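You operate a simulated robot arm through the tools that you are given. There is no shell and no other tool.

Carry out the task below with a simulated robot arm. There is one attempt and no reset: what you move stays moved.

Task
Play cassette T-215 from its start at Slow speed and stop at count 020.
Fine: load it, wind it back before Play; that speed alone; watch the counter, stop while it shows that count; leave it loaded, the speed set, the level dial as it is.
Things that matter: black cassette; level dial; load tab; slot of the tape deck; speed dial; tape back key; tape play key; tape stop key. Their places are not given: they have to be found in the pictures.

Only the result counts: the job must be done as asked and must still hold three seconds after the hand-in. Knocking over, shifting, dropping, spilling or breaking anything else fails it.

Robot
A 6-joint arm with a two-finger gripper, fixed in place. Base frame: the origin is at the foot of the arm, x ahead of it, y to its left, z up. Lengths are in mm, angles in degrees, forces in N, time in s.
Its first joint turns from -166.0 to 166.0 degrees. Payload 2.54 kg.
The tool frame sits at the grasp point between the pads (the TCP): z along the fingers, y along the line on which they close. The tips reach 30 mm beyond it. Largest opening 116 mm; the body of the gripper starts 95 mm behind the TCP.
Orientation is that of the tool frame in the base frame, as a unit quaternion [x, y, z, w]. With the fingers straight down and closing along the base's y, the tool's x points along the base's -x, its y along +y and its z along -z.

Tools
- The arm moves only by the tool nudge_tool. Its argument "rows" is a list of rows, each an object (a shift or turn left out is 0, a gripper value left out holds the last) with "translation": the shift along the tool's x, y, z in units of 150 mm (1.0 is 150 mm), a list of three; "dr": the turn, a rotation vector about the tool's x, y, z in units of 90 degrees (1.0 is 90 degrees), a list of three; "claw": the closure in counts, from 0 (fully open) to 255 (shut). In form: [{"translation": [dx, dy, dz], "dr": [rx, ry, rz], "claw": claw}, ...]. A call has 1 to 20 rows; each row is the pose to reach, as a shift and turn from the pose commanded when the call began, along the tool's axes at that moment. A call with a number of a shift or a turn outside -1 to 1 is refused whole. Rows are played at 5 a second. More than 50 mm and 8.6 degrees between two rows, or a gripper value outside its range, and nothing of the call is played. A pose out of reach is approached as far as the arm can. The call stops where the force on the tool passes 40 N (or 10 N more than at its start, if that is more) or the arm is blocked; 0.2 s more then pass. The fingers move at their own pace (about 72 mm/s each) and stop on an object; they squeeze with about 35 N. The grip force told is the motor's: it shows also when the fingers shut on nothing. Time passes only in rows, and 0.2 s behind the last, so rows that repeat a pose let the fingers close. It gives the time, the measured TCP pose, the force on the tool (base axes), the opening and the grip force at its end, in the units of the frame above (readings bear some noise), with the torque about the TCP (base axes, N m) and any sound that the robot's microphone picked up.
- Cameras (640 x 400 px; columns grow to the right, rows downward): "scene" is fixed at [401.8, 501, 1419]; the picture's right is [-0.48, 0.88, 0.00], its down [0.78, 0.42, -0.46] and it looks along [-0.41, -0.22, -0.89] (base axes); focal length 214 px, centre (320, 200). "wrist" rides on the gripper at [69, -15, -122] in the tool frame; the picture's right is [0.21, 0.98, 0.00], its down [-0.83, 0.18, -0.53] and it looks along [-0.52, 0.11, 0.85] (tool axes); focal length 251 px, centre (320, 200).
- camera(camera): a new picture of that camera. The clock stands still meanwhile.
- locate(camera, pixels): for up to 12 pixels [column, row] of the newest picture of that camera ("zoom" is the newest enlarged one), the place [x, y, z] in the base frame of the surface seen there, good to about 2 mm. The clock stands still meanwhile.
- zoom(camera, box): a new picture of the part [left, top, right, bottom] of that camera's present view, enlarged. The clock stands still meanwhile.
- finish_job(): hands the job in; it is judged then, once.

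Unless the task says otherwise, let go and move clear before handing in.

The tools are called after ">>>" as a command line: name --argument value ..., lists and objects as JSON in quotes. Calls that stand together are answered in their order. nudge_tool: Moves the arm, as the interface text tells. Its arguments: {"type":"object","properties":{"rows":{"type":"array","items":{"type":"object","properties":{"translation":{"type":"array","items":{"type":"number"}},"dr":{"type":"array","items":{"type":"number"}},"claw":{"type":"number"}}}}},"required":["rows"]} The other tools are called the same way: camera (camera) takes a picture; locate (camera, pixels) gives the place of the surface under pixels of a picture; zoom (camera, box) takes an enlarged picture of a part of a camera's view; finish_job () hands the job in.

At the start:

```text
time_s: 0.0
tool_pos: [257.6, 373.2, 1170.3]
ee_rot: [0.0, 1.0, 0.0, -0.001]
ft_force: [0.3, -0.2, -0.4]
ft_torque: [0.04, 0.01, 0.03]
grip_width: 116.1
grip_force: 0.2
```

scene: 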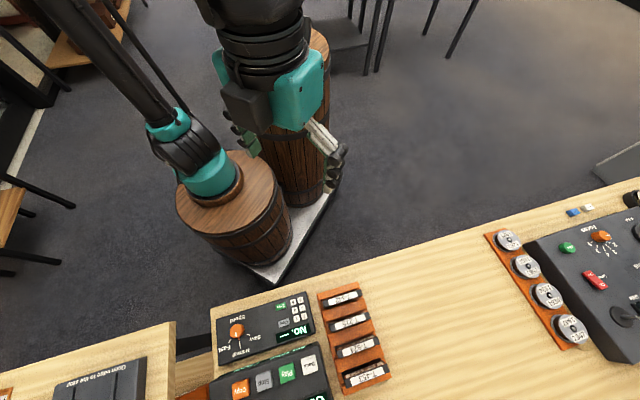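
wrist: 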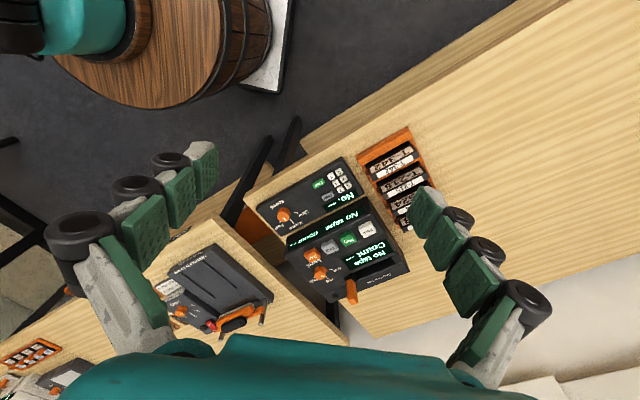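

The pictures show a deck with keys around scene pixel (275,370) and a cassette rack around (350,345). I'll enlarge both views to read the labels.

>>> zoom --camera "scene" --box '[200, 280, 400, 400]'

>>> zoom --camera "wrist" --box '[240, 120, 440, 310]'

>>> zoom --camera "wrist" --box '[280, 200, 420, 310]'

```text
3.20 times, centred on (300, 340) of scene
```

zoom: 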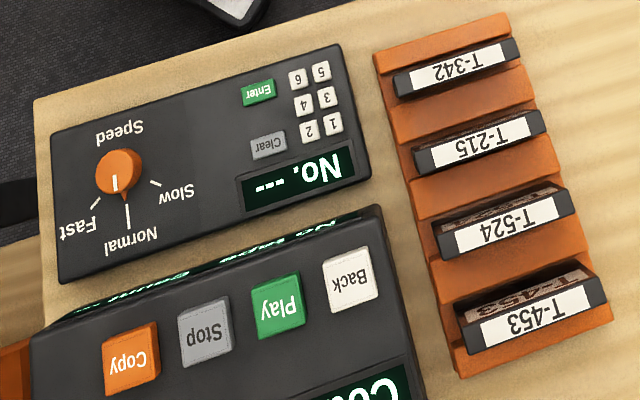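

```text
2.11 times, centred on (340, 215) of wrist
```

zoom: 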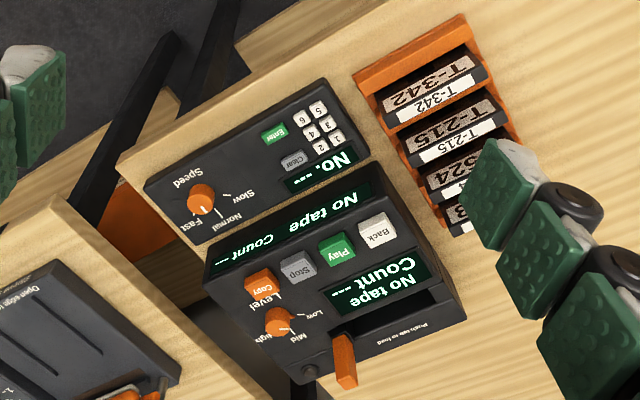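

```text
3.64 times, centred on (350, 255) of wrist
```

zoom: 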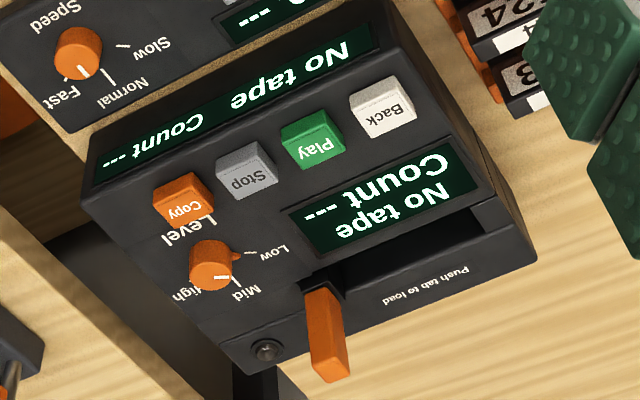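

The readable labels show a Speed dial on a separate panel, and Back/Play/Stop/Copy keys, a Level dial, a slot and an orange tab on the deck. T-215 sits second in the rack. I'll get their places next.

>>> locate --camera "zoom" --pixels '[[385, 90], [313, 125], [248, 160], [183, 190], [212, 255], [325, 290], [330, 370], [400, 245], [450, 275], [75, 45], [390, 200], [530, 260]]'

>>> locate --camera "wrist" --pixels '[[387, 161], [383, 171], [401, 178], [403, 188], [377, 134], [400, 127], [408, 141], [412, 165], [420, 175], [364, 280], [300, 260], [370, 264]]'

>>> zoom --camera "scene" --box '[310, 280, 400, 400]'

```text
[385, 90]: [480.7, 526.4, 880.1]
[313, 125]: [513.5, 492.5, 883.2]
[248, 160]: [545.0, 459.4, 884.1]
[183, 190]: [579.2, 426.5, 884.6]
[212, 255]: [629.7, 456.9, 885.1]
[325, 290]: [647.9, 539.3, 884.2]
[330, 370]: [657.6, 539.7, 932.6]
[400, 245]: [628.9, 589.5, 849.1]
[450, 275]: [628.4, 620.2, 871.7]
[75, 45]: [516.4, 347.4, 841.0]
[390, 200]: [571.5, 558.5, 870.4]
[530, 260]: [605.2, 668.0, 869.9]
```

```text
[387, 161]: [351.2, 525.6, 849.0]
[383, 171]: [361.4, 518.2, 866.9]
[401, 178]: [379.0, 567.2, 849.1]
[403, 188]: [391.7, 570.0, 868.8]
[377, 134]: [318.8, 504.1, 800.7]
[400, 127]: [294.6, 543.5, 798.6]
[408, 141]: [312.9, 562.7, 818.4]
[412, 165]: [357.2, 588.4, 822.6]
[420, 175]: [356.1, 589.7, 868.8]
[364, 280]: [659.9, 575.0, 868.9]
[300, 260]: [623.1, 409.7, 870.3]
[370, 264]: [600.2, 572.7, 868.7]
```

```text
3.33 times, centred on (355, 340) of scene
```

zoom: 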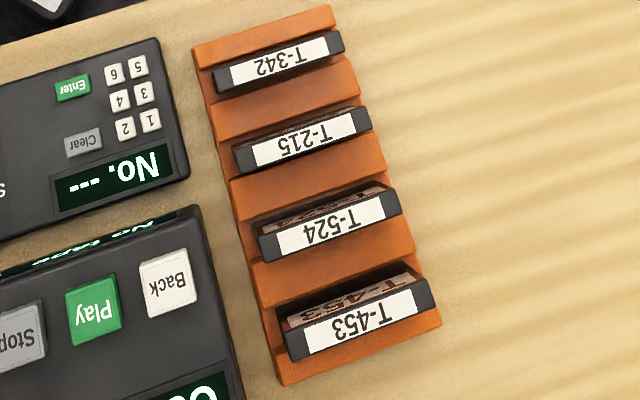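

The deck runs about 45° to the base axes, with its top at z≈869 and the orange tab rising to z≈933. I'll move the arm in over the deck for closer views.

>>> nudge_tool --rows '[{"translation": [-0.2, 0.14, 0.1]}, {"translation": [-0.4, 0.28, 0.2]}, {"translation": [-0.6, 0.42, 0.3]}, {"translation": [-0.8, 0.56, 0.4]}, {"translation": [-0.95, 0.7, 0.5]}, {"translation": [-0.95, 0.7, 0.5]}]'

>>> camera --camera "wrist"

>>> camera --camera "scene"

```text
time_s: 1.4
tool_pos: [399.8, 477.2, 1094.4]
ee_rot: [0.0, 1.0, 0.0, 0.0]
ft_force: [0.8, -0.5, 1.0]
ft_torque: [0.0, -0.02, -0.01]
grip_width: 116.0
grip_force: 0.1
```

```text
taken
```

wrist: 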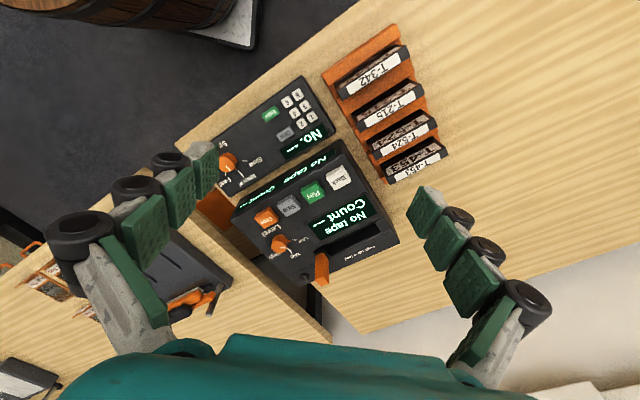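

```text
taken
```

scene: 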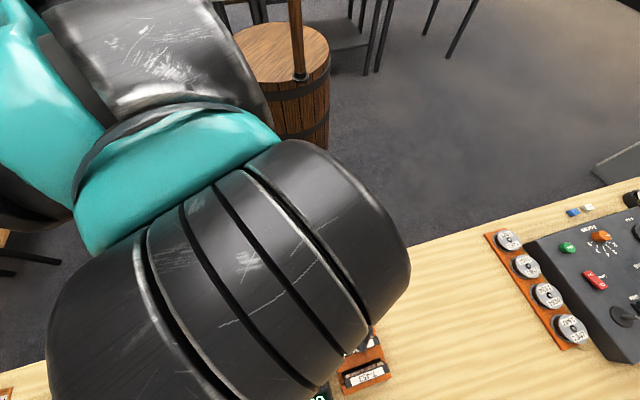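

The wrist view now shows the rack at about (390,110) and the deck at about (315,210). I'll zoom in on both.

>>> zoom --camera "wrist" --box '[310, 15, 470, 195]'

>>> zoom --camera "wrist" --box '[210, 130, 410, 300]'

>>> locate --camera "wrist" --pixels '[[358, 124], [420, 95], [356, 114], [418, 86], [340, 85], [403, 54], [373, 145], [436, 120], [345, 102], [413, 70], [325, 74], [395, 28]]'

```text
2.22 times, centred on (390, 105) of wrist
```

zoom: 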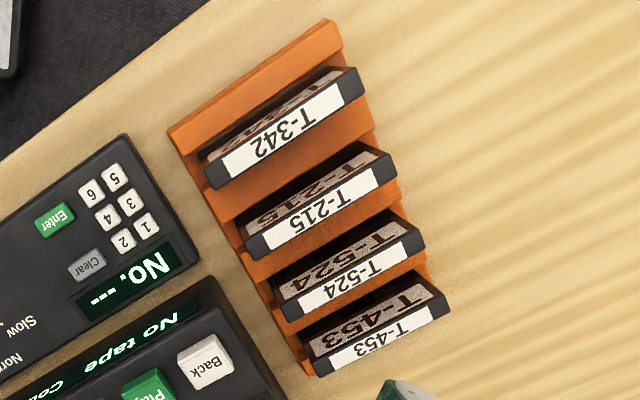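

```text
2.35 times, centred on (310, 215) of wrist
```

zoom: 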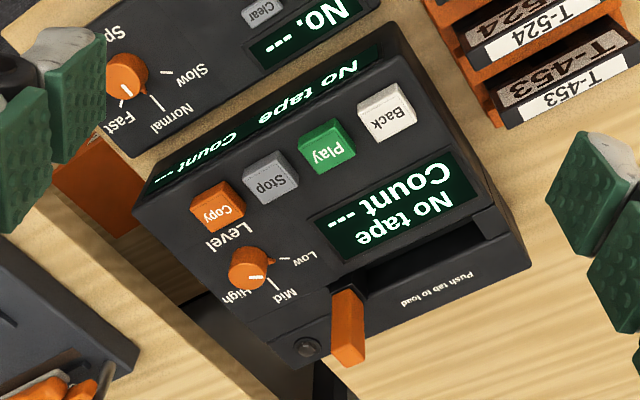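

```text
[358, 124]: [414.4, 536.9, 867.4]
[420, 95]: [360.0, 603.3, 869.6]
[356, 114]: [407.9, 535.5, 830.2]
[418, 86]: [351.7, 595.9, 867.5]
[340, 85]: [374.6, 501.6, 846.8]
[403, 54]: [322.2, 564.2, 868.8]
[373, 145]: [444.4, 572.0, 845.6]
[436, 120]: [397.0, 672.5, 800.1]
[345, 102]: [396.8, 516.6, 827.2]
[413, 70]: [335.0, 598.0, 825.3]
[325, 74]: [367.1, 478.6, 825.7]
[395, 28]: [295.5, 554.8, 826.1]
```

T-215 stands second in the rack, its top at z≈869 and the rack blocks at z≈826. I'll measure its outline more precisely from a tighter view.

>>> zoom --camera "wrist" --box '[350, 70, 430, 140]'

```text
5.71 times, centred on (390, 105) of wrist
```

zoom: 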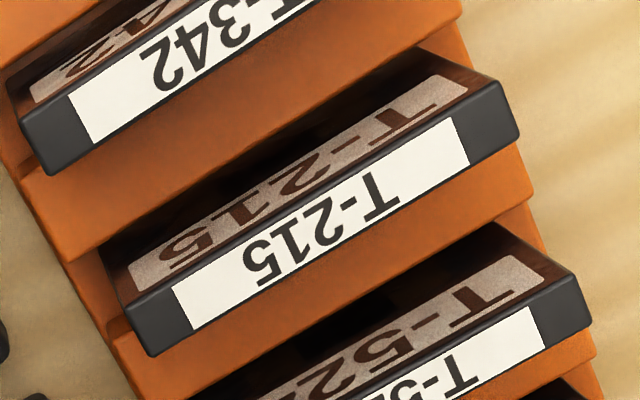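

>>> locate --camera "zoom" --pixels '[[130, 312], [153, 350], [498, 90], [513, 130], [240, 250], [260, 290], [400, 155], [420, 190], [200, 250], [250, 170], [380, 200], [110, 245]]'

>>> zoom --camera "wrist" --box '[290, 190, 410, 300]'

```text
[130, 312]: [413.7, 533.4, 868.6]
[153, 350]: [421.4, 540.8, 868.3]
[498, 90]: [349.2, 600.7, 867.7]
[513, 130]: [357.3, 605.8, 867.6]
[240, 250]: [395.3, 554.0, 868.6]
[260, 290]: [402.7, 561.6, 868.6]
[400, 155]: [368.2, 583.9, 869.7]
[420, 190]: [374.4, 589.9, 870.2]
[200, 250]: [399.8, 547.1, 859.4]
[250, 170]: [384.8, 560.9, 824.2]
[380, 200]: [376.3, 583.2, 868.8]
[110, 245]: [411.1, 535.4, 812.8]
```

```text
3.64 times, centred on (350, 245) of wrist
```

zoom: 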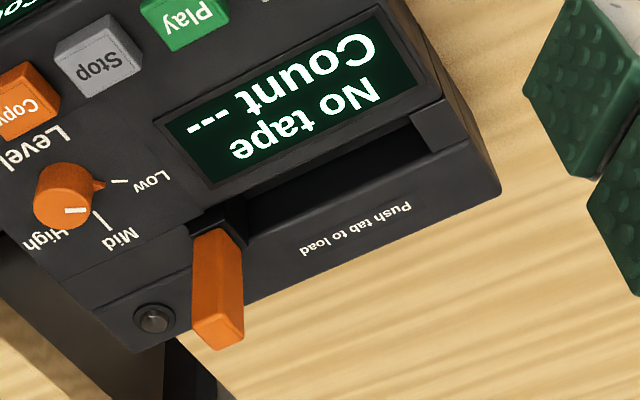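

T-215's spine is centred at about (385.4, 570.2), lies along roughly 134° and is about 93 mm long. Next I'll measure the slot, the tab and the keys.

>>> locate --camera "zoom" --pixels '[[255, 190], [250, 225], [300, 200], [420, 140], [430, 165], [350, 190], [350, 205], [445, 110], [460, 140], [440, 95], [495, 190], [400, 20]]'

>>> locate --camera "zoom" --pixels '[[215, 235], [210, 275], [232, 285], [200, 320], [215, 345], [242, 335], [195, 215], [232, 215], [155, 320], [100, 310], [210, 185], [270, 170]]'

>>> zoom --camera "wrist" --box '[295, 220, 375, 290]'

```text
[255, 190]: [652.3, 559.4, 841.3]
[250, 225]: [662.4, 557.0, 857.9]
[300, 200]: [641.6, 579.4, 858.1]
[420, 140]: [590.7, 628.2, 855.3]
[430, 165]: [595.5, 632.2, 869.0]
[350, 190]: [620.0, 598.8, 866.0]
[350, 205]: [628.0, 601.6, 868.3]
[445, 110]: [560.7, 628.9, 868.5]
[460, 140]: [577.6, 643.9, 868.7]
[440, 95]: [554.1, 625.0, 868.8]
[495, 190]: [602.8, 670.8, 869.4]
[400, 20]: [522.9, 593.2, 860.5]
```

```text
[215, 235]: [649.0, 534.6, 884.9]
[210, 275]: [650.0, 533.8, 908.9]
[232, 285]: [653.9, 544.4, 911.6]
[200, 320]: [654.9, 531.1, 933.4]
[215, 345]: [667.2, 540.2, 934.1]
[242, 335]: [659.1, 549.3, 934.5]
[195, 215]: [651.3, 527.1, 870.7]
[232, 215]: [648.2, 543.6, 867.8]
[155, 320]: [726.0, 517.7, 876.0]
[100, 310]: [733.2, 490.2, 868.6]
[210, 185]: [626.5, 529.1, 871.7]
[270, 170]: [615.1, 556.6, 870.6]
```

```text
5.71 times, centred on (335, 255) of wrist
```

zoom: 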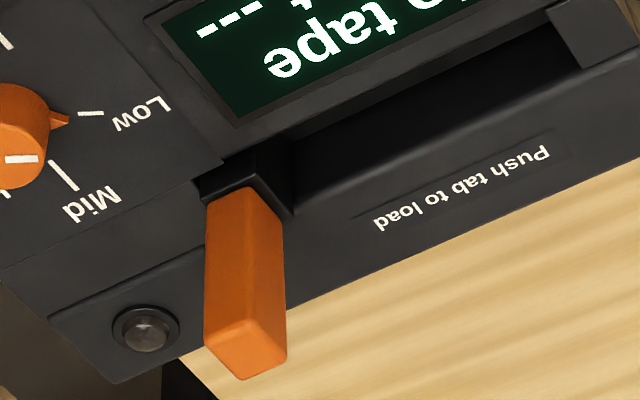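

The tab is a post about 13×16 mm centred near (658,541) and reaching z≈934, at the end of the slot that runs along u=(0.70,-0.71). I'll turn the tool so its closing line crosses the slot, then bring the camera over the slot to look in.

>>> nudge_tool --rows '[{"translation": [-0.165, 0.132, 0.05], "dr": [0, 0, 0.085]}, {"translation": [-0.33, 0.264, 0.1], "dr": [0, 0, 0.17]}, {"translation": [-0.495, 0.396, 0.15], "dr": [0, 0, 0.255]}, {"translation": [-0.66, 0.528, 0.2], "dr": [0, 0, 0.34]}, {"translation": [-0.825, 0.66, 0.25], "dr": [0, 0, 0.425]}, {"translation": [-0.99, 0.793, 0.3], "dr": [0, 0, 0.507]}, {"translation": [-0.99, 0.793, 0.3], "dr": [0, 0, 0.507]}]'

>>> camera --camera "wrist"

```text
time_s: 3.0
tool_pos: [546.7, 596.6, 1049.3]
ee_rot: [0.388, 0.922, 0.0, 0.001]
ft_force: [0.3, -0.2, -0.8]
ft_torque: [-0.01, -0.01, 0.01]
grip_width: 116.2
grip_force: 0.1
```

```text
taken
```

wrist: 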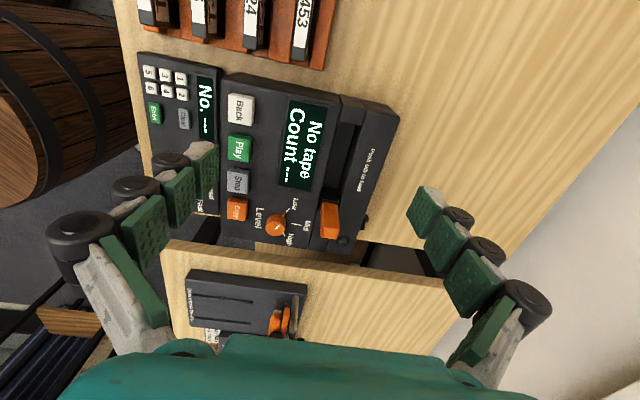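

The deck is now centred in view with the slot at about (345,155). I'll enlarge it.

>>> zoom --camera "wrist" --box '[280, 80, 420, 260]'

>>> locate --camera "zoom" --pixels '[[230, 80], [262, 80], [225, 150], [252, 150], [245, 60], [255, 45], [200, 250], [238, 250], [270, 150], [215, 150], [185, 290], [240, 100]]'

```text
2.22 times, centred on (350, 170) of wrist
```

zoom: 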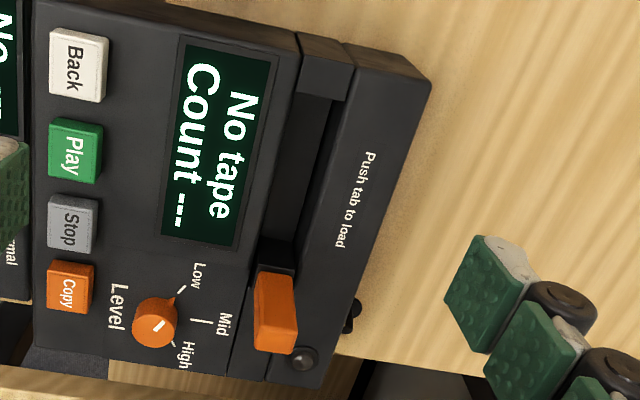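

```text
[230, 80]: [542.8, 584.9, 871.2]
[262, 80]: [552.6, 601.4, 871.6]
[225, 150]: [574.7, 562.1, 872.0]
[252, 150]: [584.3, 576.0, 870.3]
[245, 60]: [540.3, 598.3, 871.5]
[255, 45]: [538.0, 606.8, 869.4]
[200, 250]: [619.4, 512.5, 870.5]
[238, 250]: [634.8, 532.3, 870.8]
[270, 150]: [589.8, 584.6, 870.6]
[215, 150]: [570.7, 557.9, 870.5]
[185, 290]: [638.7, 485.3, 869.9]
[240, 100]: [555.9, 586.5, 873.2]
```

The slot lies between zoom (335,100) and (280,265). I'll enlarge it further and measure its edges and floor.

>>> zoom --camera "wrist" --box '[320, 85, 390, 245]'

```text
2.50 times, centred on (355, 165) of wrist
```

zoom: 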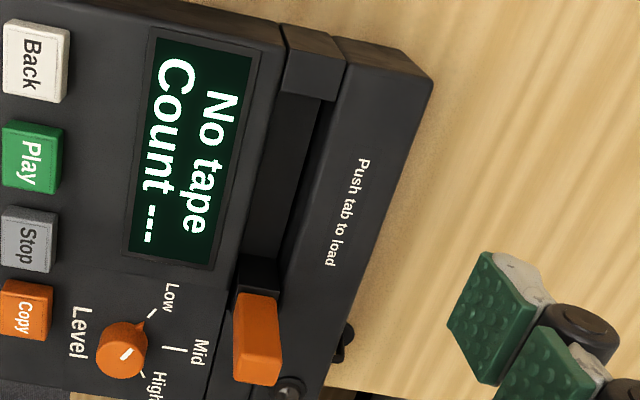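

>>> locate --camera "zoom" --pixels '[[276, 95], [325, 105], [300, 100], [280, 130], [295, 130], [312, 130], [262, 180], [280, 180], [300, 180], [245, 250], [265, 245], [285, 250]]'

>>> locate --camera "zoom" --pixels '[[258, 180], [310, 180], [248, 262], [240, 290], [250, 300], [275, 300], [255, 370], [275, 375], [290, 290], [310, 60], [285, 225], [250, 225]]'

>>> zoom --camera "wrist" --box '[325, 110, 375, 215]'

```text
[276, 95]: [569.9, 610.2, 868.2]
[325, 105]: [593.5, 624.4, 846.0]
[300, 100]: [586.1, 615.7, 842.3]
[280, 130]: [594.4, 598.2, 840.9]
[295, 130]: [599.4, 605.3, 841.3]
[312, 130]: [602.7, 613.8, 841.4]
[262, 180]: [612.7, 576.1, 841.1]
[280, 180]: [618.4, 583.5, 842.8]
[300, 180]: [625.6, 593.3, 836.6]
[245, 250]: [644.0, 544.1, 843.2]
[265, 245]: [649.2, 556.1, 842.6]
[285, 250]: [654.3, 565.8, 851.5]
```

```text
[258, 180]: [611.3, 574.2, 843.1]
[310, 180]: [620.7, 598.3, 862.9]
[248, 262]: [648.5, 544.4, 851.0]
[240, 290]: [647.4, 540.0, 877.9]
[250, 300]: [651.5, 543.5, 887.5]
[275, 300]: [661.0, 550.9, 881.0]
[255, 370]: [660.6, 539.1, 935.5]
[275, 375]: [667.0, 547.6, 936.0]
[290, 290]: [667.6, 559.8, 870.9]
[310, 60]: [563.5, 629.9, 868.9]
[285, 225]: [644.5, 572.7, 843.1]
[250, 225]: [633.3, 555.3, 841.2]
```

```text
3.81 times, centred on (350, 162) of wrist
```

zoom: 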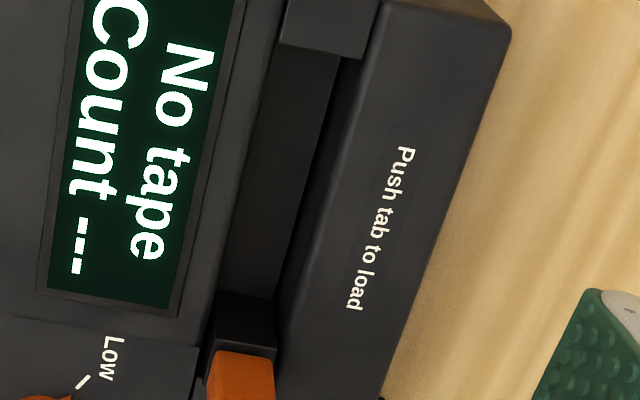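

The slot floor is at z≈842. In deck coordinates the slot spans u≈-32 to 66 and v≈834 to 862, with the tab just past its +u end. I'll move lower to see how the tab is mounted.

>>> nudge_tool --rows '[{"translation": [-0.15, 0.06, 0.14]}, {"translation": [-0.3, 0.12, 0.28]}, {"translation": [-0.44, 0.187, 0.42]}, {"translation": [-0.44, 0.187, 0.42]}]'

>>> camera --camera "wrist"

>>> zoom --camera "wrist" --box '[240, 120, 400, 300]'

```text
time_s: 4.0
tool_pos: [613.4, 568.7, 986.6]
ee_rot: [0.387, 0.922, 0.0, 0.0]
ft_force: [-0.8, -0.7, -0.1]
ft_torque: [0.04, 0.02, -0.01]
grip_width: 115.9
grip_force: 0.2
```

```text
taken
```

wrist: 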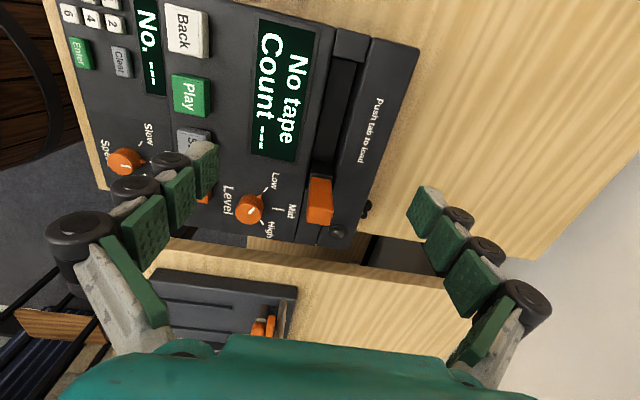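

```text
2.22 times, centred on (320, 210) of wrist
```

zoom: 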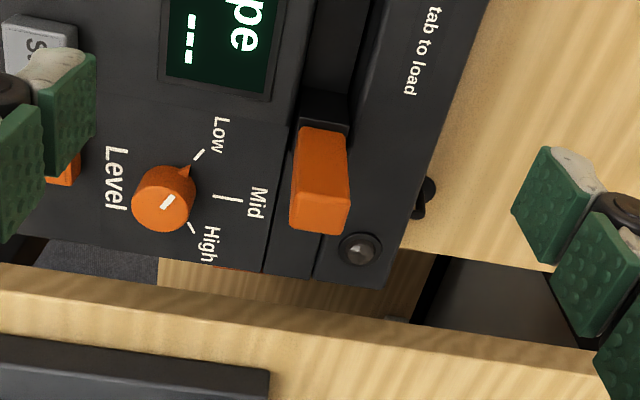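

The tab stands in a groove at the slot's end. The level dial's nub points to Low and must stay there. I'll go to the speed dial now to see its setting up close.

>>> nudge_tool --rows '[{"translation": [0, -0.25, -0.1]}, {"translation": [0, -0.5, -0.15]}, {"translation": [0, -0.75, -0.15]}, {"translation": [0, -0.98, -0.15]}, {"translation": [0, -0.98, -0.15]}]'

>>> nudge_tool --rows '[{"translation": [-0.05, -0.25, 0.0]}, {"translation": [-0.1, -0.4, 0.15]}, {"translation": [-0.1, -0.4, 0.2]}]'

>>> camera --camera "wrist"

```text
time_s: 5.2
tool_pos: [508.2, 466.9, 1007.8]
ee_rot: [0.388, 0.922, 0.0, 0.0]
ft_force: [-0.2, 0.0, -0.7]
ft_torque: [-0.01, 0.0, -0.01]
grip_width: 116.2
grip_force: 0.0
```

```text
time_s: 6.0
tool_pos: [476.5, 413.7, 979.5]
ee_rot: [0.389, 0.921, 0.0, 0.0]
ft_force: [0.5, -1.0, 0.9]
ft_torque: [0.01, 0.02, -0.03]
grip_width: 116.2
grip_force: 0.0
```

```text
taken
```

wrist: 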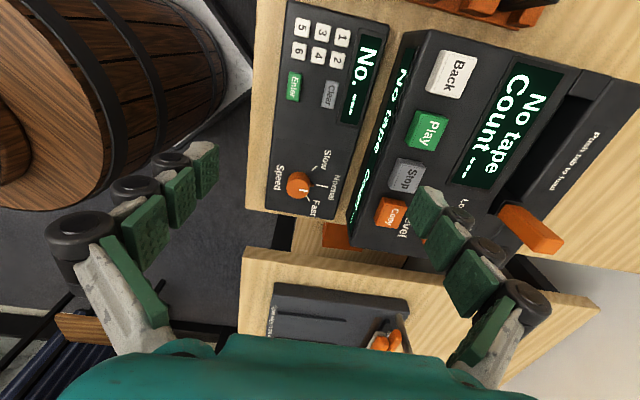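

>>> zoom --camera "wrist" --box '[260, 135, 360, 225]'

>>> locate --camera "zoom" --pixels '[[230, 235], [265, 270], [245, 255], [205, 230], [380, 130], [400, 240], [340, 310], [200, 330], [285, 260], [230, 310], [255, 215], [222, 218]]'

```text
4.44 times, centred on (310, 180) of wrist
```

zoom: 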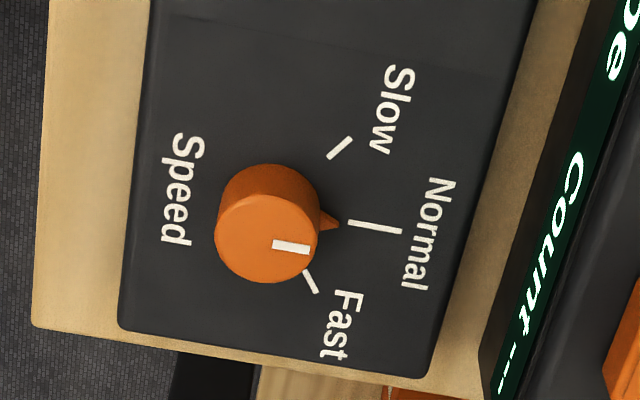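

```text
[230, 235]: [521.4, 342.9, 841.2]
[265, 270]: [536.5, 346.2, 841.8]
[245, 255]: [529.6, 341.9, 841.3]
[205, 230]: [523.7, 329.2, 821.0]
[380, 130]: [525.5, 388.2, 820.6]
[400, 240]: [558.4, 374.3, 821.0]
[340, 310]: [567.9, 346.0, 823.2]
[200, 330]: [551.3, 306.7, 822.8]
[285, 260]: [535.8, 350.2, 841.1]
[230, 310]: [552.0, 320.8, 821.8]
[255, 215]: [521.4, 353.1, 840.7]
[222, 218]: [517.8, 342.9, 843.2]
```

The speed dial's nub is at Normal. I'll measure the knob centre and the tick directions.

>>> locate --camera "zoom" --pixels '[[266, 238], [220, 240], [310, 220], [265, 280], [268, 200], [328, 156], [352, 140], [350, 223], [400, 231], [303, 272], [317, 292], [330, 222]]'

```text
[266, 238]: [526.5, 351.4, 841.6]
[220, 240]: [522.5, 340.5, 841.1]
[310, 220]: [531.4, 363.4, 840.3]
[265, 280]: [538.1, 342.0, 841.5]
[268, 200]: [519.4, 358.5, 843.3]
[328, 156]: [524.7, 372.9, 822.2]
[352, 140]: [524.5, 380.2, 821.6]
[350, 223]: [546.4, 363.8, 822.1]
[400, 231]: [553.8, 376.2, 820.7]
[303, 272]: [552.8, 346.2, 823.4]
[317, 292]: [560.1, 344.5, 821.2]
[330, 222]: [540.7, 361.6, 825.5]
```

The knob's centre is about (527.5, 351), its top is at z≈841, and it is about 25 mm across. Normal lies at about 45° and Slow at about 95°. I'll turn the tool 90° clockwise so the pads miss the nub, and centre it above the knob.

>>> nudge_tool --rows '[{"translation": [-0.05, -0.004, 0.0], "dr": [0, 0, 0.09], "claw": 60}, {"translation": [-0.1, -0.009, 0.0], "dr": [0, 0, 0.18]}, {"translation": [-0.15, -0.013, 0.0], "dr": [0, 0, 0.27]}, {"translation": [-0.2, -0.018, 0.0], "dr": [0, 0, 0.36]}, {"translation": [-0.25, -0.022, 0.0], "dr": [0, 0, 0.45]}, {"translation": [-0.3, -0.026, 0.0], "dr": [0, 0, 0.54]}, {"translation": [-0.35, -0.031, 0.0], "dr": [0, 0, 0.63]}, {"translation": [-0.4, -0.035, 0.05], "dr": [0, 0, 0.72]}, {"translation": [-0.45, -0.04, 0.1], "dr": [0, 0, 0.81]}, {"translation": [-0.5, -0.044, 0.2], "dr": [0, 0, 0.9]}, {"translation": [-0.537, -0.047, 0.3], "dr": [0, 0, 0.99]}, {"translation": [-0.537, -0.047, 0.4], "dr": [0, 0, 1.0]}, {"translation": [-0.537, -0.047, 0.4], "dr": [0, 0, 1.0]}]'

>>> camera --camera "wrist"

>>> camera --camera "scene"

```text
time_s: 8.8
tool_pos: [587.3, 285.4, 918.7]
ee_rot: [0.915, 0.403, -0.003, -0.013]
ft_force: [-0.2, -0.3, -1.1]
ft_torque: [-0.03, 0.0, -0.01]
grip_width: 88.4
grip_force: 0.0
out of reach, approached as far as the arm can: row 10, 11, 12, 13
```

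```text
taken
```

wrist: 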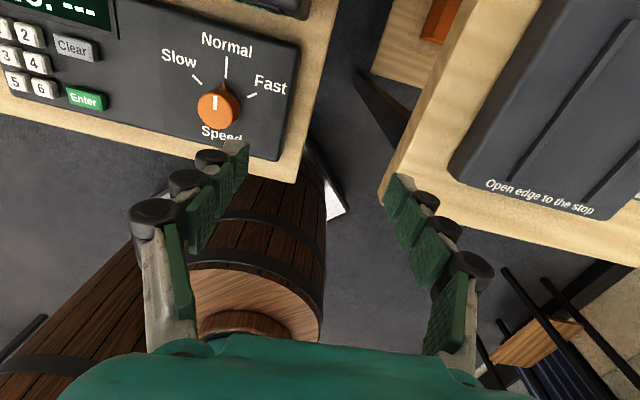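

```text
taken
```

scene: 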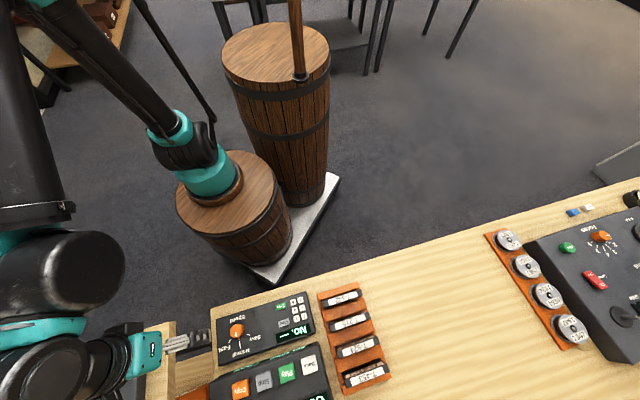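

The arm could not reach that far clockwise, and it ended off to the side at (587,285) with the tool clear of everything. I'll raise it and turn back about 30°, which still keeps the pads off the nub.

>>> nudge_tool --rows '[{"translation": [0, 0, -0.1], "dr": [0, 0, -0.05]}, {"translation": [0, 0, -0.2], "dr": [0, 0, -0.1]}, {"translation": [0, 0, -0.3], "dr": [0, 0, -0.18]}, {"translation": [0, 0, -0.3], "dr": [0, 0, -0.26]}, {"translation": [0, 0, -0.3], "dr": [0, 0, -0.34]}, {"translation": [0, 0, -0.3], "dr": [0, 0, -0.34]}, {"translation": [0, 0, -0.3], "dr": [0, 0, -0.34]}]'

>>> camera --camera "wrist"

```text
time_s: 10.4
tool_pos: [589.5, 284.7, 967.3]
ee_rot: [0.776, 0.631, 0.0, -0.013]
ft_force: [0.4, 0.9, 0.1]
ft_torque: [0.02, -0.01, 0.02]
grip_width: 88.4
grip_force: 0.0
```

```text
taken
```

wrist: 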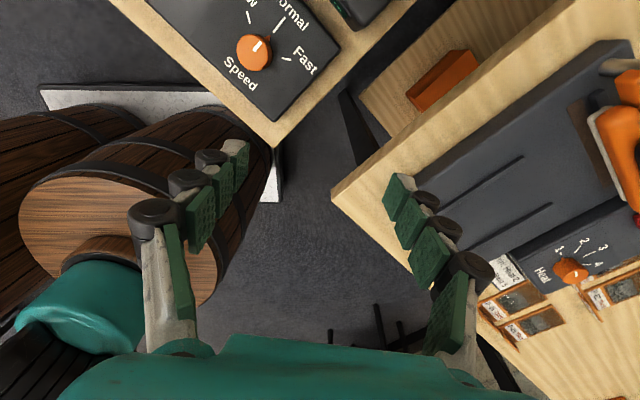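

The tool's closing line is now at about -12° with a slight 1.5° tilt. I'll correct the tilt and centre over the knob at z≈905.

>>> nudge_tool --rows '[{"translation": [0.12, -0.16, 0.0], "dr": [-0.0129, -0.0105, 0]}, {"translation": [0.23, -0.33, 0.1], "dr": [-0.0129, -0.0105, 0]}, {"translation": [0.349, -0.495, 0.25], "dr": [-0.0129, -0.0105, 0]}, {"translation": [0.349, -0.495, 0.4], "dr": [-0.0129, -0.0105, 0], "claw": 110}, {"translation": [0.349, -0.495, 0.4], "dr": [-0.0129, -0.0105, 0]}]'

>>> camera --camera "wrist"

>>> camera --camera "scene"

```text
time_s: 11.6
tool_pos: [525.4, 351.9, 907.6]
ee_rot: [0.777, 0.63, 0.0, 0.0]
ft_force: [-0.4, 0.2, 0.1]
ft_torque: [0.0, -0.02, 0.01]
grip_width: 66.0
grip_force: 0.1
```

```text
taken
```

wrist: 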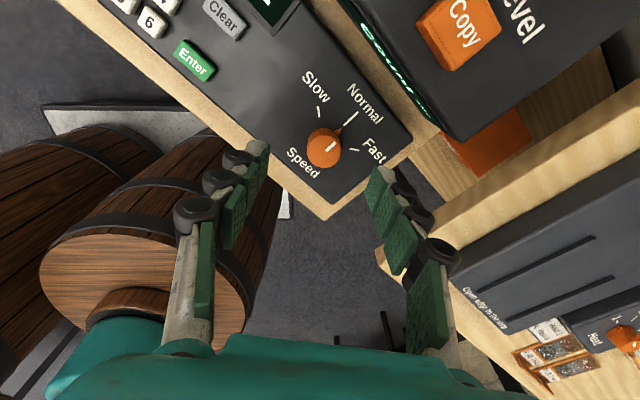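

```text
taken
```

scene: 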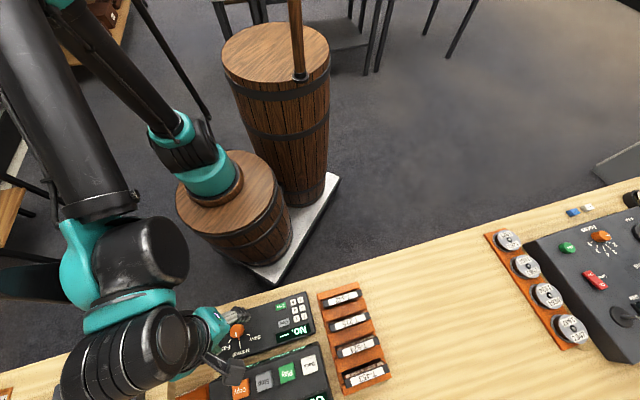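

The knob sits between the fingers at about wrist pixel (323,147). I'll refine its position before going down.

>>> zoom --camera "wrist" --box '[280, 90, 390, 190]'

>>> locate --camera "zoom" --pixels '[[250, 245], [210, 245], [295, 245], [250, 210], [250, 285], [220, 215], [285, 215], [222, 275], [285, 275], [225, 105], [420, 120], [450, 240]]'

```text
4.00 times, centred on (335, 140) of wrist
```

zoom: 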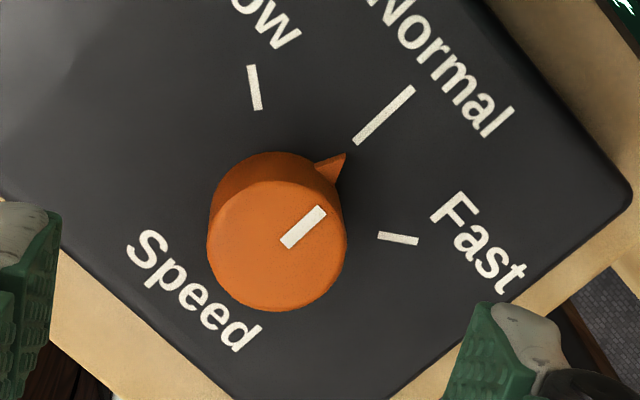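

```text
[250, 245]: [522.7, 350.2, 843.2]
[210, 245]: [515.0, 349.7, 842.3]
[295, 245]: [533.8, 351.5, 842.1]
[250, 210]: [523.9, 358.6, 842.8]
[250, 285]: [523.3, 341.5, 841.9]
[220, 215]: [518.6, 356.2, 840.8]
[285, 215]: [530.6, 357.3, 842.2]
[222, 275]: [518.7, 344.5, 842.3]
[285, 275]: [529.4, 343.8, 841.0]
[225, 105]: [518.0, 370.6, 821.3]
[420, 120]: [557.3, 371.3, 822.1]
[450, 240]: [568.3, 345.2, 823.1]
```

The knob's centre is (529.3, 350.7) with a radius of about 16 mm. I'll shift 4 mm, lower until the tips are just above the panel, and close.

>>> nudge_tool --rows '[{"translation": [-0.002, 0.027, 0.1]}, {"translation": [-0.002, 0.027, 0.2]}, {"translation": [-0.002, 0.027, 0.28]}, {"translation": [-0.002, 0.027, 0.335]}, {"translation": [-0.002, 0.027, 0.335]}]'

>>> nudge_tool --rows '[{"claw": 170}, {"claw": 200}, {"claw": 220}, {"claw": 220}, {"claw": 220}]'

>>> camera --camera "wrist"

```text
time_s: 12.8
tool_pos: [528.7, 351.0, 858.2]
ee_rot: [0.777, 0.63, 0.0, 0.0]
ft_force: [0.0, -0.9, 0.6]
ft_torque: [-0.01, 0.0, 0.0]
grip_width: 65.9
grip_force: 0.1
```

```text
time_s: 14.0
tool_pos: [528.5, 351.5, 857.4]
ee_rot: [0.776, 0.63, -0.001, -0.001]
ft_force: [-9.2, 0.3, -4.2]
ft_torque: [0.08, 0.28, -0.05]
grip_width: 26.8
grip_force: 44.5
```

```text
taken
```

wrist: 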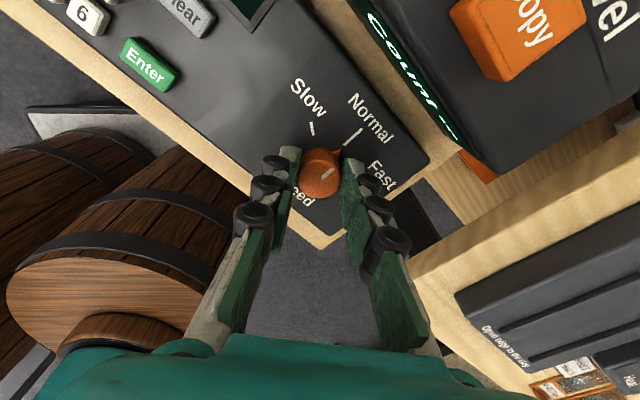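

The knob is gripped with an opening of 26.8 mm. I'll turn it about 50° counter-clockwise, toward Slow.

>>> nudge_tool --rows '[{"dr": [0, 0, -0.08]}, {"dr": [0, 0, -0.16]}, {"dr": [0, 0, -0.24]}, {"dr": [0, 0, -0.32]}, {"dr": [0, 0, -0.4]}, {"dr": [0, 0, -0.48]}, {"dr": [0, 0, -0.555]}, {"dr": [0, 0, -0.555]}]'

>>> zoom --camera "wrist" --box '[260, 80, 400, 220]'

```text
time_s: 14.8
tool_pos: [527.1, 351.2, 857.5]
ee_rot: [0.655, 0.756, 0.0, -0.001]
ft_force: [-4.8, 3.8, 0.5]
ft_torque: [-0.57, -0.05, -0.01]
grip_width: 26.7
grip_force: 45.6
stopped in row 3: the force on the tool passed its limit at 41 N (the readings are from after the stop); the commanded pose is now the measured one
```

```text
2.86 times, centred on (330, 150) of wrist
```

zoom: 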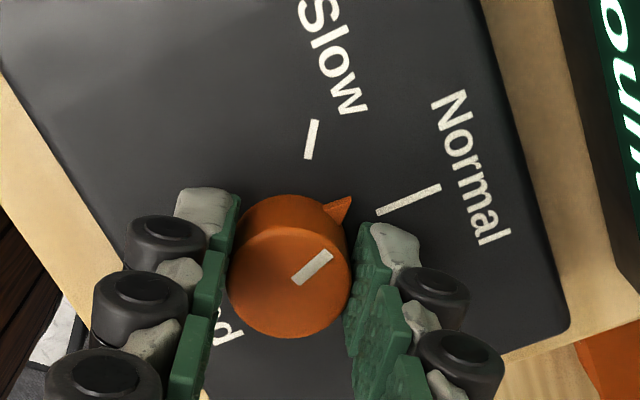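

The turn stopped after 20° on side force, though the knob did follow and its nub is now between Normal and Slow. I'll measure the knob centre in the grip to find the offset.

>>> locate --camera "zoom" --pixels '[[291, 283], [240, 283], [340, 283], [291, 240], [291, 325], [255, 250], [325, 250], [255, 315], [325, 315]]'

```text
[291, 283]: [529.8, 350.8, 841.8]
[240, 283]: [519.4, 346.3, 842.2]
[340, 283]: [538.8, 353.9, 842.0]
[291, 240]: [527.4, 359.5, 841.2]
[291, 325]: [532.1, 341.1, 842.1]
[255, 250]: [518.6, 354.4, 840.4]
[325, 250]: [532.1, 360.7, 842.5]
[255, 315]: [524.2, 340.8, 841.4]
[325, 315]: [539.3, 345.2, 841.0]
```

The knob's centre is (529.6, 350.7), and the tool is 2.4 mm off it along the closing line. I'll recentre while holding the knob and continue the turn more slowly.

>>> nudge_tool --rows '[{"translation": [-0.003, 0.008, 0]}, {"translation": [-0.005, 0.0153, 0]}, {"translation": [-0.005, 0.0153, 0], "dr": [0, 0, -0.04]}, {"translation": [-0.005, 0.0153, 0], "dr": [0, 0, -0.08]}, {"translation": [-0.005, 0.0153, 0], "dr": [0, 0, -0.12]}, {"translation": [-0.005, 0.0153, 0], "dr": [0, 0, -0.16]}, {"translation": [-0.005, 0.0153, 0], "dr": [0, 0, -0.2]}, {"translation": [-0.005, 0.0153, 0], "dr": [0, 0, -0.2]}]'

>>> zoom --camera "wrist" --box '[260, 80, 400, 220]'

```text
time_s: 15.7
tool_pos: [527.4, 350.2, 858.4]
ee_rot: [0.625, 0.781, -0.002, -0.003]
ft_force: [-8.5, 7.1, 4.5]
ft_torque: [-0.18, 0.2, 0.0]
grip_width: 26.9
grip_force: 45.2
stopped in row 4: the force on the tool passed its limit at 41 N (the readings are from after the stop); the commanded pose is now the measured one
```

```text
2.86 times, centred on (330, 150) of wrist
```

zoom: 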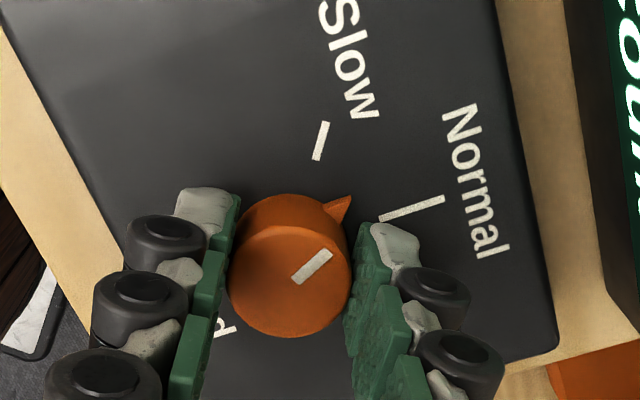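

The knob follows the grip, but the residual force (-8.5, 7.1) says its true axis lies toward -x, +y of the tool. I'll shift about 1 mm that way and read the force.

>>> nudge_tool --rows '[{"translation": [0.008, -0.005, 0]}, {"translation": [0.008, -0.005, 0]}, {"translation": [0.008, -0.005, 0]}]'

```text
time_s: 16.5
tool_pos: [528.0, 351.2, 859.1]
ee_rot: [0.625, 0.78, -0.001, -0.003]
ft_force: [-4.2, 6.5, 10.3]
ft_torque: [0.8, 0.23, -0.03]
grip_width: 26.6
grip_force: 45.0
```

Small forces remain in several directions, so I'll let go of the knob, let the arm settle and look again.

>>> nudge_tool --rows '[{"claw": 180}, {"claw": 150}, {"claw": 150}]'

>>> zoom --camera "wrist" --box '[260, 80, 400, 220]'

```text
time_s: 17.3
tool_pos: [527.0, 350.4, 858.1]
ee_rot: [0.625, 0.781, -0.002, -0.002]
ft_force: [0.3, -0.1, 0.6]
ft_torque: [0.01, 0.0, -0.03]
grip_width: 48.2
grip_force: 0.1
```

```text
2.86 times, centred on (330, 150) of wrist
```

zoom: 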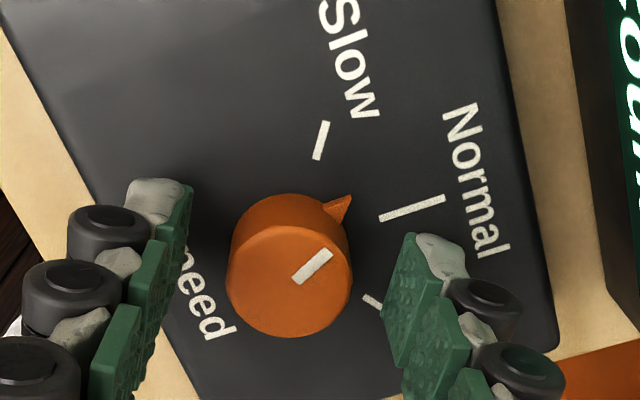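

The arm sits at (527.0, 350.4) unloaded, and the knob stayed where I turned it. I'll regrip here and turn in slower steps.

>>> nudge_tool --rows '[{"translation": [0.003, 0.003, 0], "claw": 200}, {"translation": [0.003, 0.003, 0], "claw": 205}, {"translation": [0.003, 0.003, 0], "claw": 205}, {"translation": [0.003, 0.003, 0], "claw": 205}]'

>>> nudge_tool --rows '[{"dr": [0, 0, -0.03]}, {"dr": [0, 0, -0.06]}, {"dr": [0, 0, -0.09]}, {"dr": [0, 0, -0.12]}, {"dr": [0, 0, -0.15]}, {"dr": [0, 0, -0.18]}, {"dr": [0, 0, -0.21]}, {"dr": [0, 0, -0.24]}, {"dr": [0, 0, -0.27]}, {"dr": [0, 0, -0.27]}]'

>>> zoom --camera "wrist" --box '[260, 80, 400, 220]'

```text
time_s: 18.3
tool_pos: [528.7, 351.1, 857.2]
ee_rot: [0.625, 0.781, -0.002, -0.003]
ft_force: [-5.4, -6.3, -3.8]
ft_torque: [-0.31, 0.16, 0.0]
grip_width: 26.9
grip_force: 44.8
```

```text
time_s: 20.3
tool_pos: [527.3, 352.0, 858.7]
ee_rot: [0.452, 0.892, -0.001, -0.004]
ft_force: [-5.5, -2.3, 5.0]
ft_torque: [-0.12, -0.05, 0.03]
grip_width: 26.8
grip_force: 44.5
stopped in row 9: the force on the tool passed its limit at 41 N (the readings are from after the stop); the commanded pose is now the measured one
```

```text
2.86 times, centred on (330, 150) of wrist
```

zoom: 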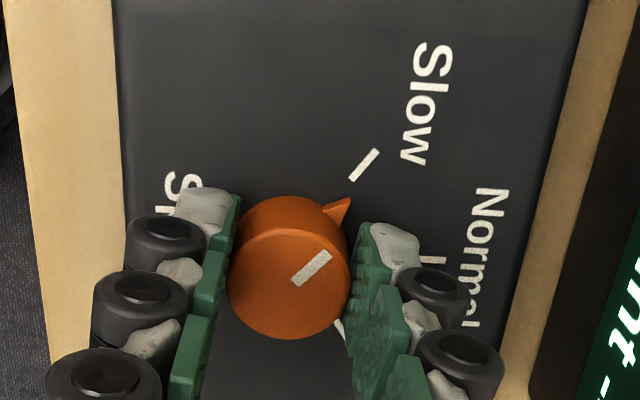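

The tool has turned 48° in total and the nub is nearly on the Slow tick. I'll measure the nub and tick angles.

>>> locate --camera "zoom" --pixels '[[348, 201], [343, 207], [352, 178], [364, 165], [376, 152], [300, 278], [326, 256], [290, 284], [230, 283], [350, 283], [290, 335], [290, 232]]'

```text
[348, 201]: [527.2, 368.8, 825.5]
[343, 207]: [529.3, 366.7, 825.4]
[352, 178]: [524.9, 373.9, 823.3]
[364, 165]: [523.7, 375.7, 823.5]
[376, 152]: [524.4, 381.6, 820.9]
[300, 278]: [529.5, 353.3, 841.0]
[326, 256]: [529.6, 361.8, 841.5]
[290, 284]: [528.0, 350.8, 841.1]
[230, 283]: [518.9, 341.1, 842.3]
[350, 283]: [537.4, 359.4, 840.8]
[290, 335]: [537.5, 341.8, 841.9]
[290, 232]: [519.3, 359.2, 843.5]
```

The nub is at about 91° and the Slow tick at about 97°. I'll release, regrip and turn about 6° more.

>>> nudge_tool --rows '[{"claw": 180}, {"claw": 170}, {"claw": 170}, {"claw": 205}, {"claw": 205}, {"claw": 205}, {"claw": 205}]'

>>> nudge_tool --rows '[{"dr": [0, 0, -0.02]}, {"dr": [0, 0, -0.04]}, {"dr": [0, 0, -0.06]}, {"dr": [0, 0, -0.068]}, {"dr": [0, 0, -0.068]}, {"dr": [0, 0, -0.068], "claw": 170}, {"dr": [0, 0, -0.068], "claw": 140}, {"dr": [0, 0, -0.068], "claw": 140}]'

>>> zoom --camera "wrist" --box '[260, 80, 400, 220]'

>>> locate --camera "zoom" --pixels '[[348, 201], [343, 207], [352, 178], [364, 165], [376, 152], [300, 278], [326, 256], [290, 284]]'

```text
time_s: 21.9
tool_pos: [527.5, 350.7, 858.3]
ee_rot: [0.451, 0.892, -0.002, -0.003]
ft_force: [-6.9, -4.9, -3.2]
ft_torque: [-0.17, 0.23, -0.03]
grip_width: 26.6
grip_force: 44.8
```

```text
time_s: 23.7
tool_pos: [527.5, 350.8, 857.9]
ee_rot: [0.404, 0.915, -0.002, -0.003]
ft_force: [0.1, -0.1, -1.3]
ft_torque: [-0.04, 0.02, 0.0]
grip_width: 52.5
grip_force: 0.1
```

```text
2.86 times, centred on (330, 150) of wrist
```

zoom: 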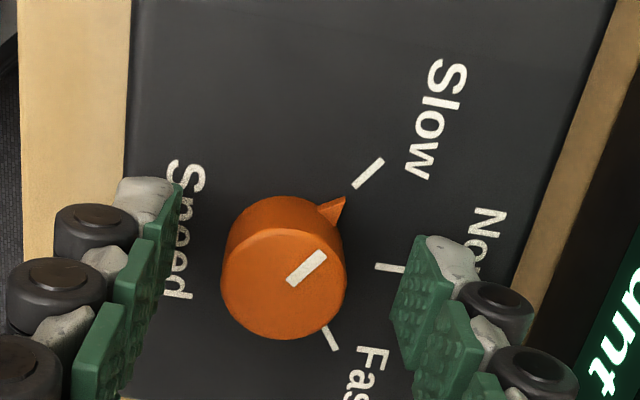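

```text
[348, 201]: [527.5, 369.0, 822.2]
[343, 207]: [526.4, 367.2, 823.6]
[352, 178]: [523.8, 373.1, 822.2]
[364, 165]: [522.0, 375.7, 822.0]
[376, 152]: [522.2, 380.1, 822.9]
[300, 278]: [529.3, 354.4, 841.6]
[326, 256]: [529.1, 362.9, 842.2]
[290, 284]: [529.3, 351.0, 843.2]
```

The knob looks close to Slow. I'll rise clear and check its pointer against the tick from above.

>>> nudge_tool --rows '[{"translation": [0, 0, -0.2], "claw": 100}, {"translation": [0, 0, -0.4]}, {"translation": [0.1, 0, -0.6]}, {"translation": [0.2, 0, -0.7]}, {"translation": [0.2, 0, -0.7]}]'

>>> camera --camera "wrist"

>>> zoom --camera "wrist" --box '[260, 160, 360, 260]'

>>> zoom --camera "scene" --box '[210, 290, 320, 370]'

```text
time_s: 24.9
tool_pos: [507.3, 372.8, 963.3]
ee_rot: [0.404, 0.915, -0.002, -0.003]
ft_force: [0.3, 0.4, 0.4]
ft_torque: [-0.01, -0.02, 0.0]
grip_width: 70.4
grip_force: 0.1
```

```text
taken
```

wrist: 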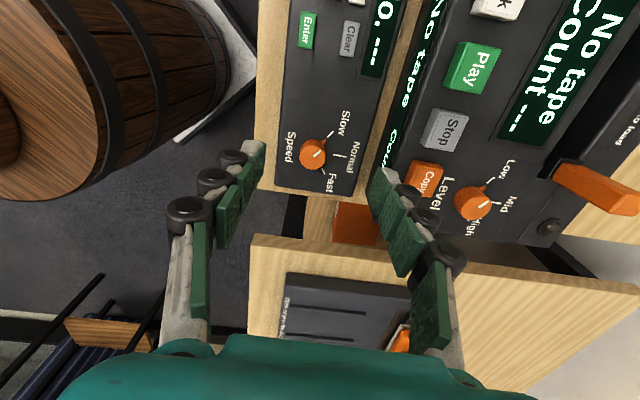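

```text
4.00 times, centred on (310, 210) of wrist
```

zoom: 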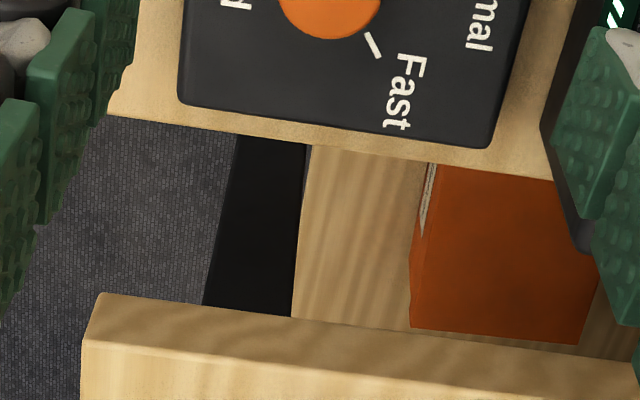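

```text
5.00 times, centred on (265, 330) of scene
```

zoom: 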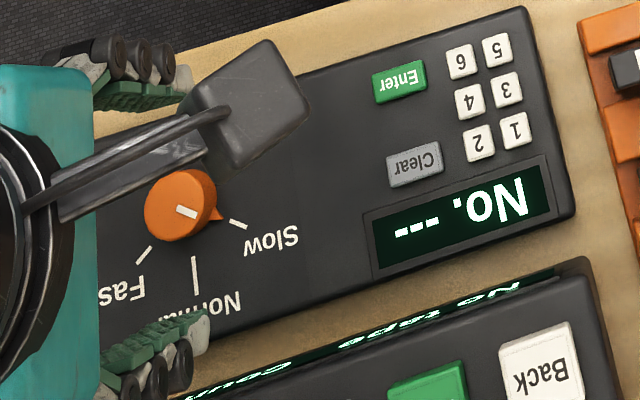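

In the scene view the pointer lines up with the Slow tick. I'll make one precise check in the wrist view.

>>> zoom --camera "wrist" --box '[280, 115, 360, 195]'

>>> locate --camera "zoom" --pixels '[[250, 205], [235, 195], [320, 140], [340, 120], [360, 100], [320, 200], [400, 205], [280, 175]]'

```text
5.00 times, centred on (320, 155) of wrist
```

zoom: 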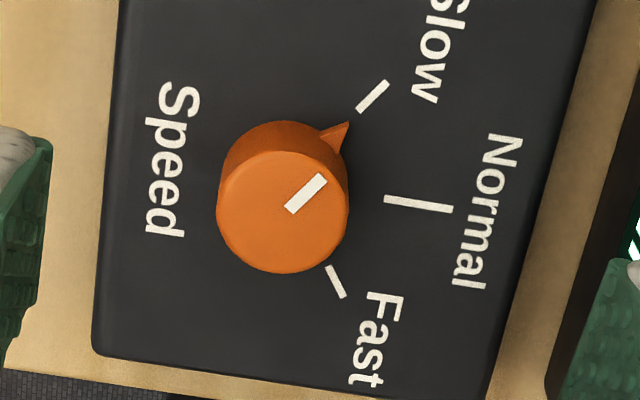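

```text
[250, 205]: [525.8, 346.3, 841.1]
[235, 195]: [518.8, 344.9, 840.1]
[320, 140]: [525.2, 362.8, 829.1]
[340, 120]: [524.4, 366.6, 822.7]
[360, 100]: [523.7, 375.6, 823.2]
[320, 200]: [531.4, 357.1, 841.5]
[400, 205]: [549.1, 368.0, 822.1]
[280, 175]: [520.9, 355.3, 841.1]
```

The Slow setting is good: the nub tip at (348,124) and the tick line through (358,110)–(387,83) agree. Next I'll move over cassette T-215 in the rack.

>>> nudge_tool --rows '[{"translation": [0.25, 0.05, 0], "dr": [0, 0, -0.022], "claw": 90}, {"translation": [0.5, 0.1, 0], "dr": [0, 0, -0.022]}, {"translation": [0.75, 0.15, 0], "dr": [0, 0, -0.022]}, {"translation": [0.98, 0.2, 0], "dr": [0, 0, -0.022]}, {"translation": [0.98, 0.2, 0], "dr": [0, 0, -0.022]}]'

>>> camera --camera "wrist"

```text
time_s: 26.1
tool_pos: [429.4, 502.3, 963.0]
ee_rot: [0.388, 0.922, -0.001, -0.005]
ft_force: [-0.1, -0.9, 0.8]
ft_torque: [0.04, 0.0, -0.03]
grip_width: 75.1
grip_force: 0.1
```

```text
taken
```

wrist: 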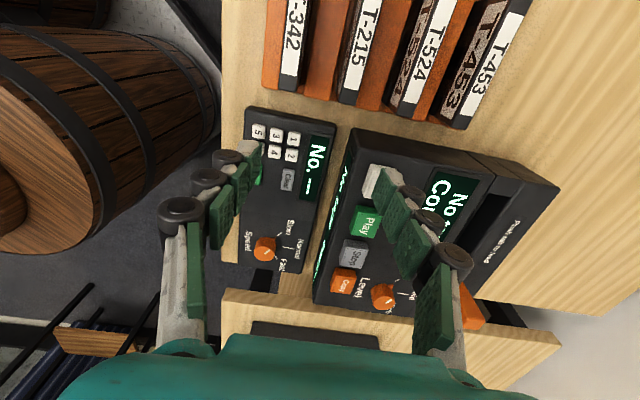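

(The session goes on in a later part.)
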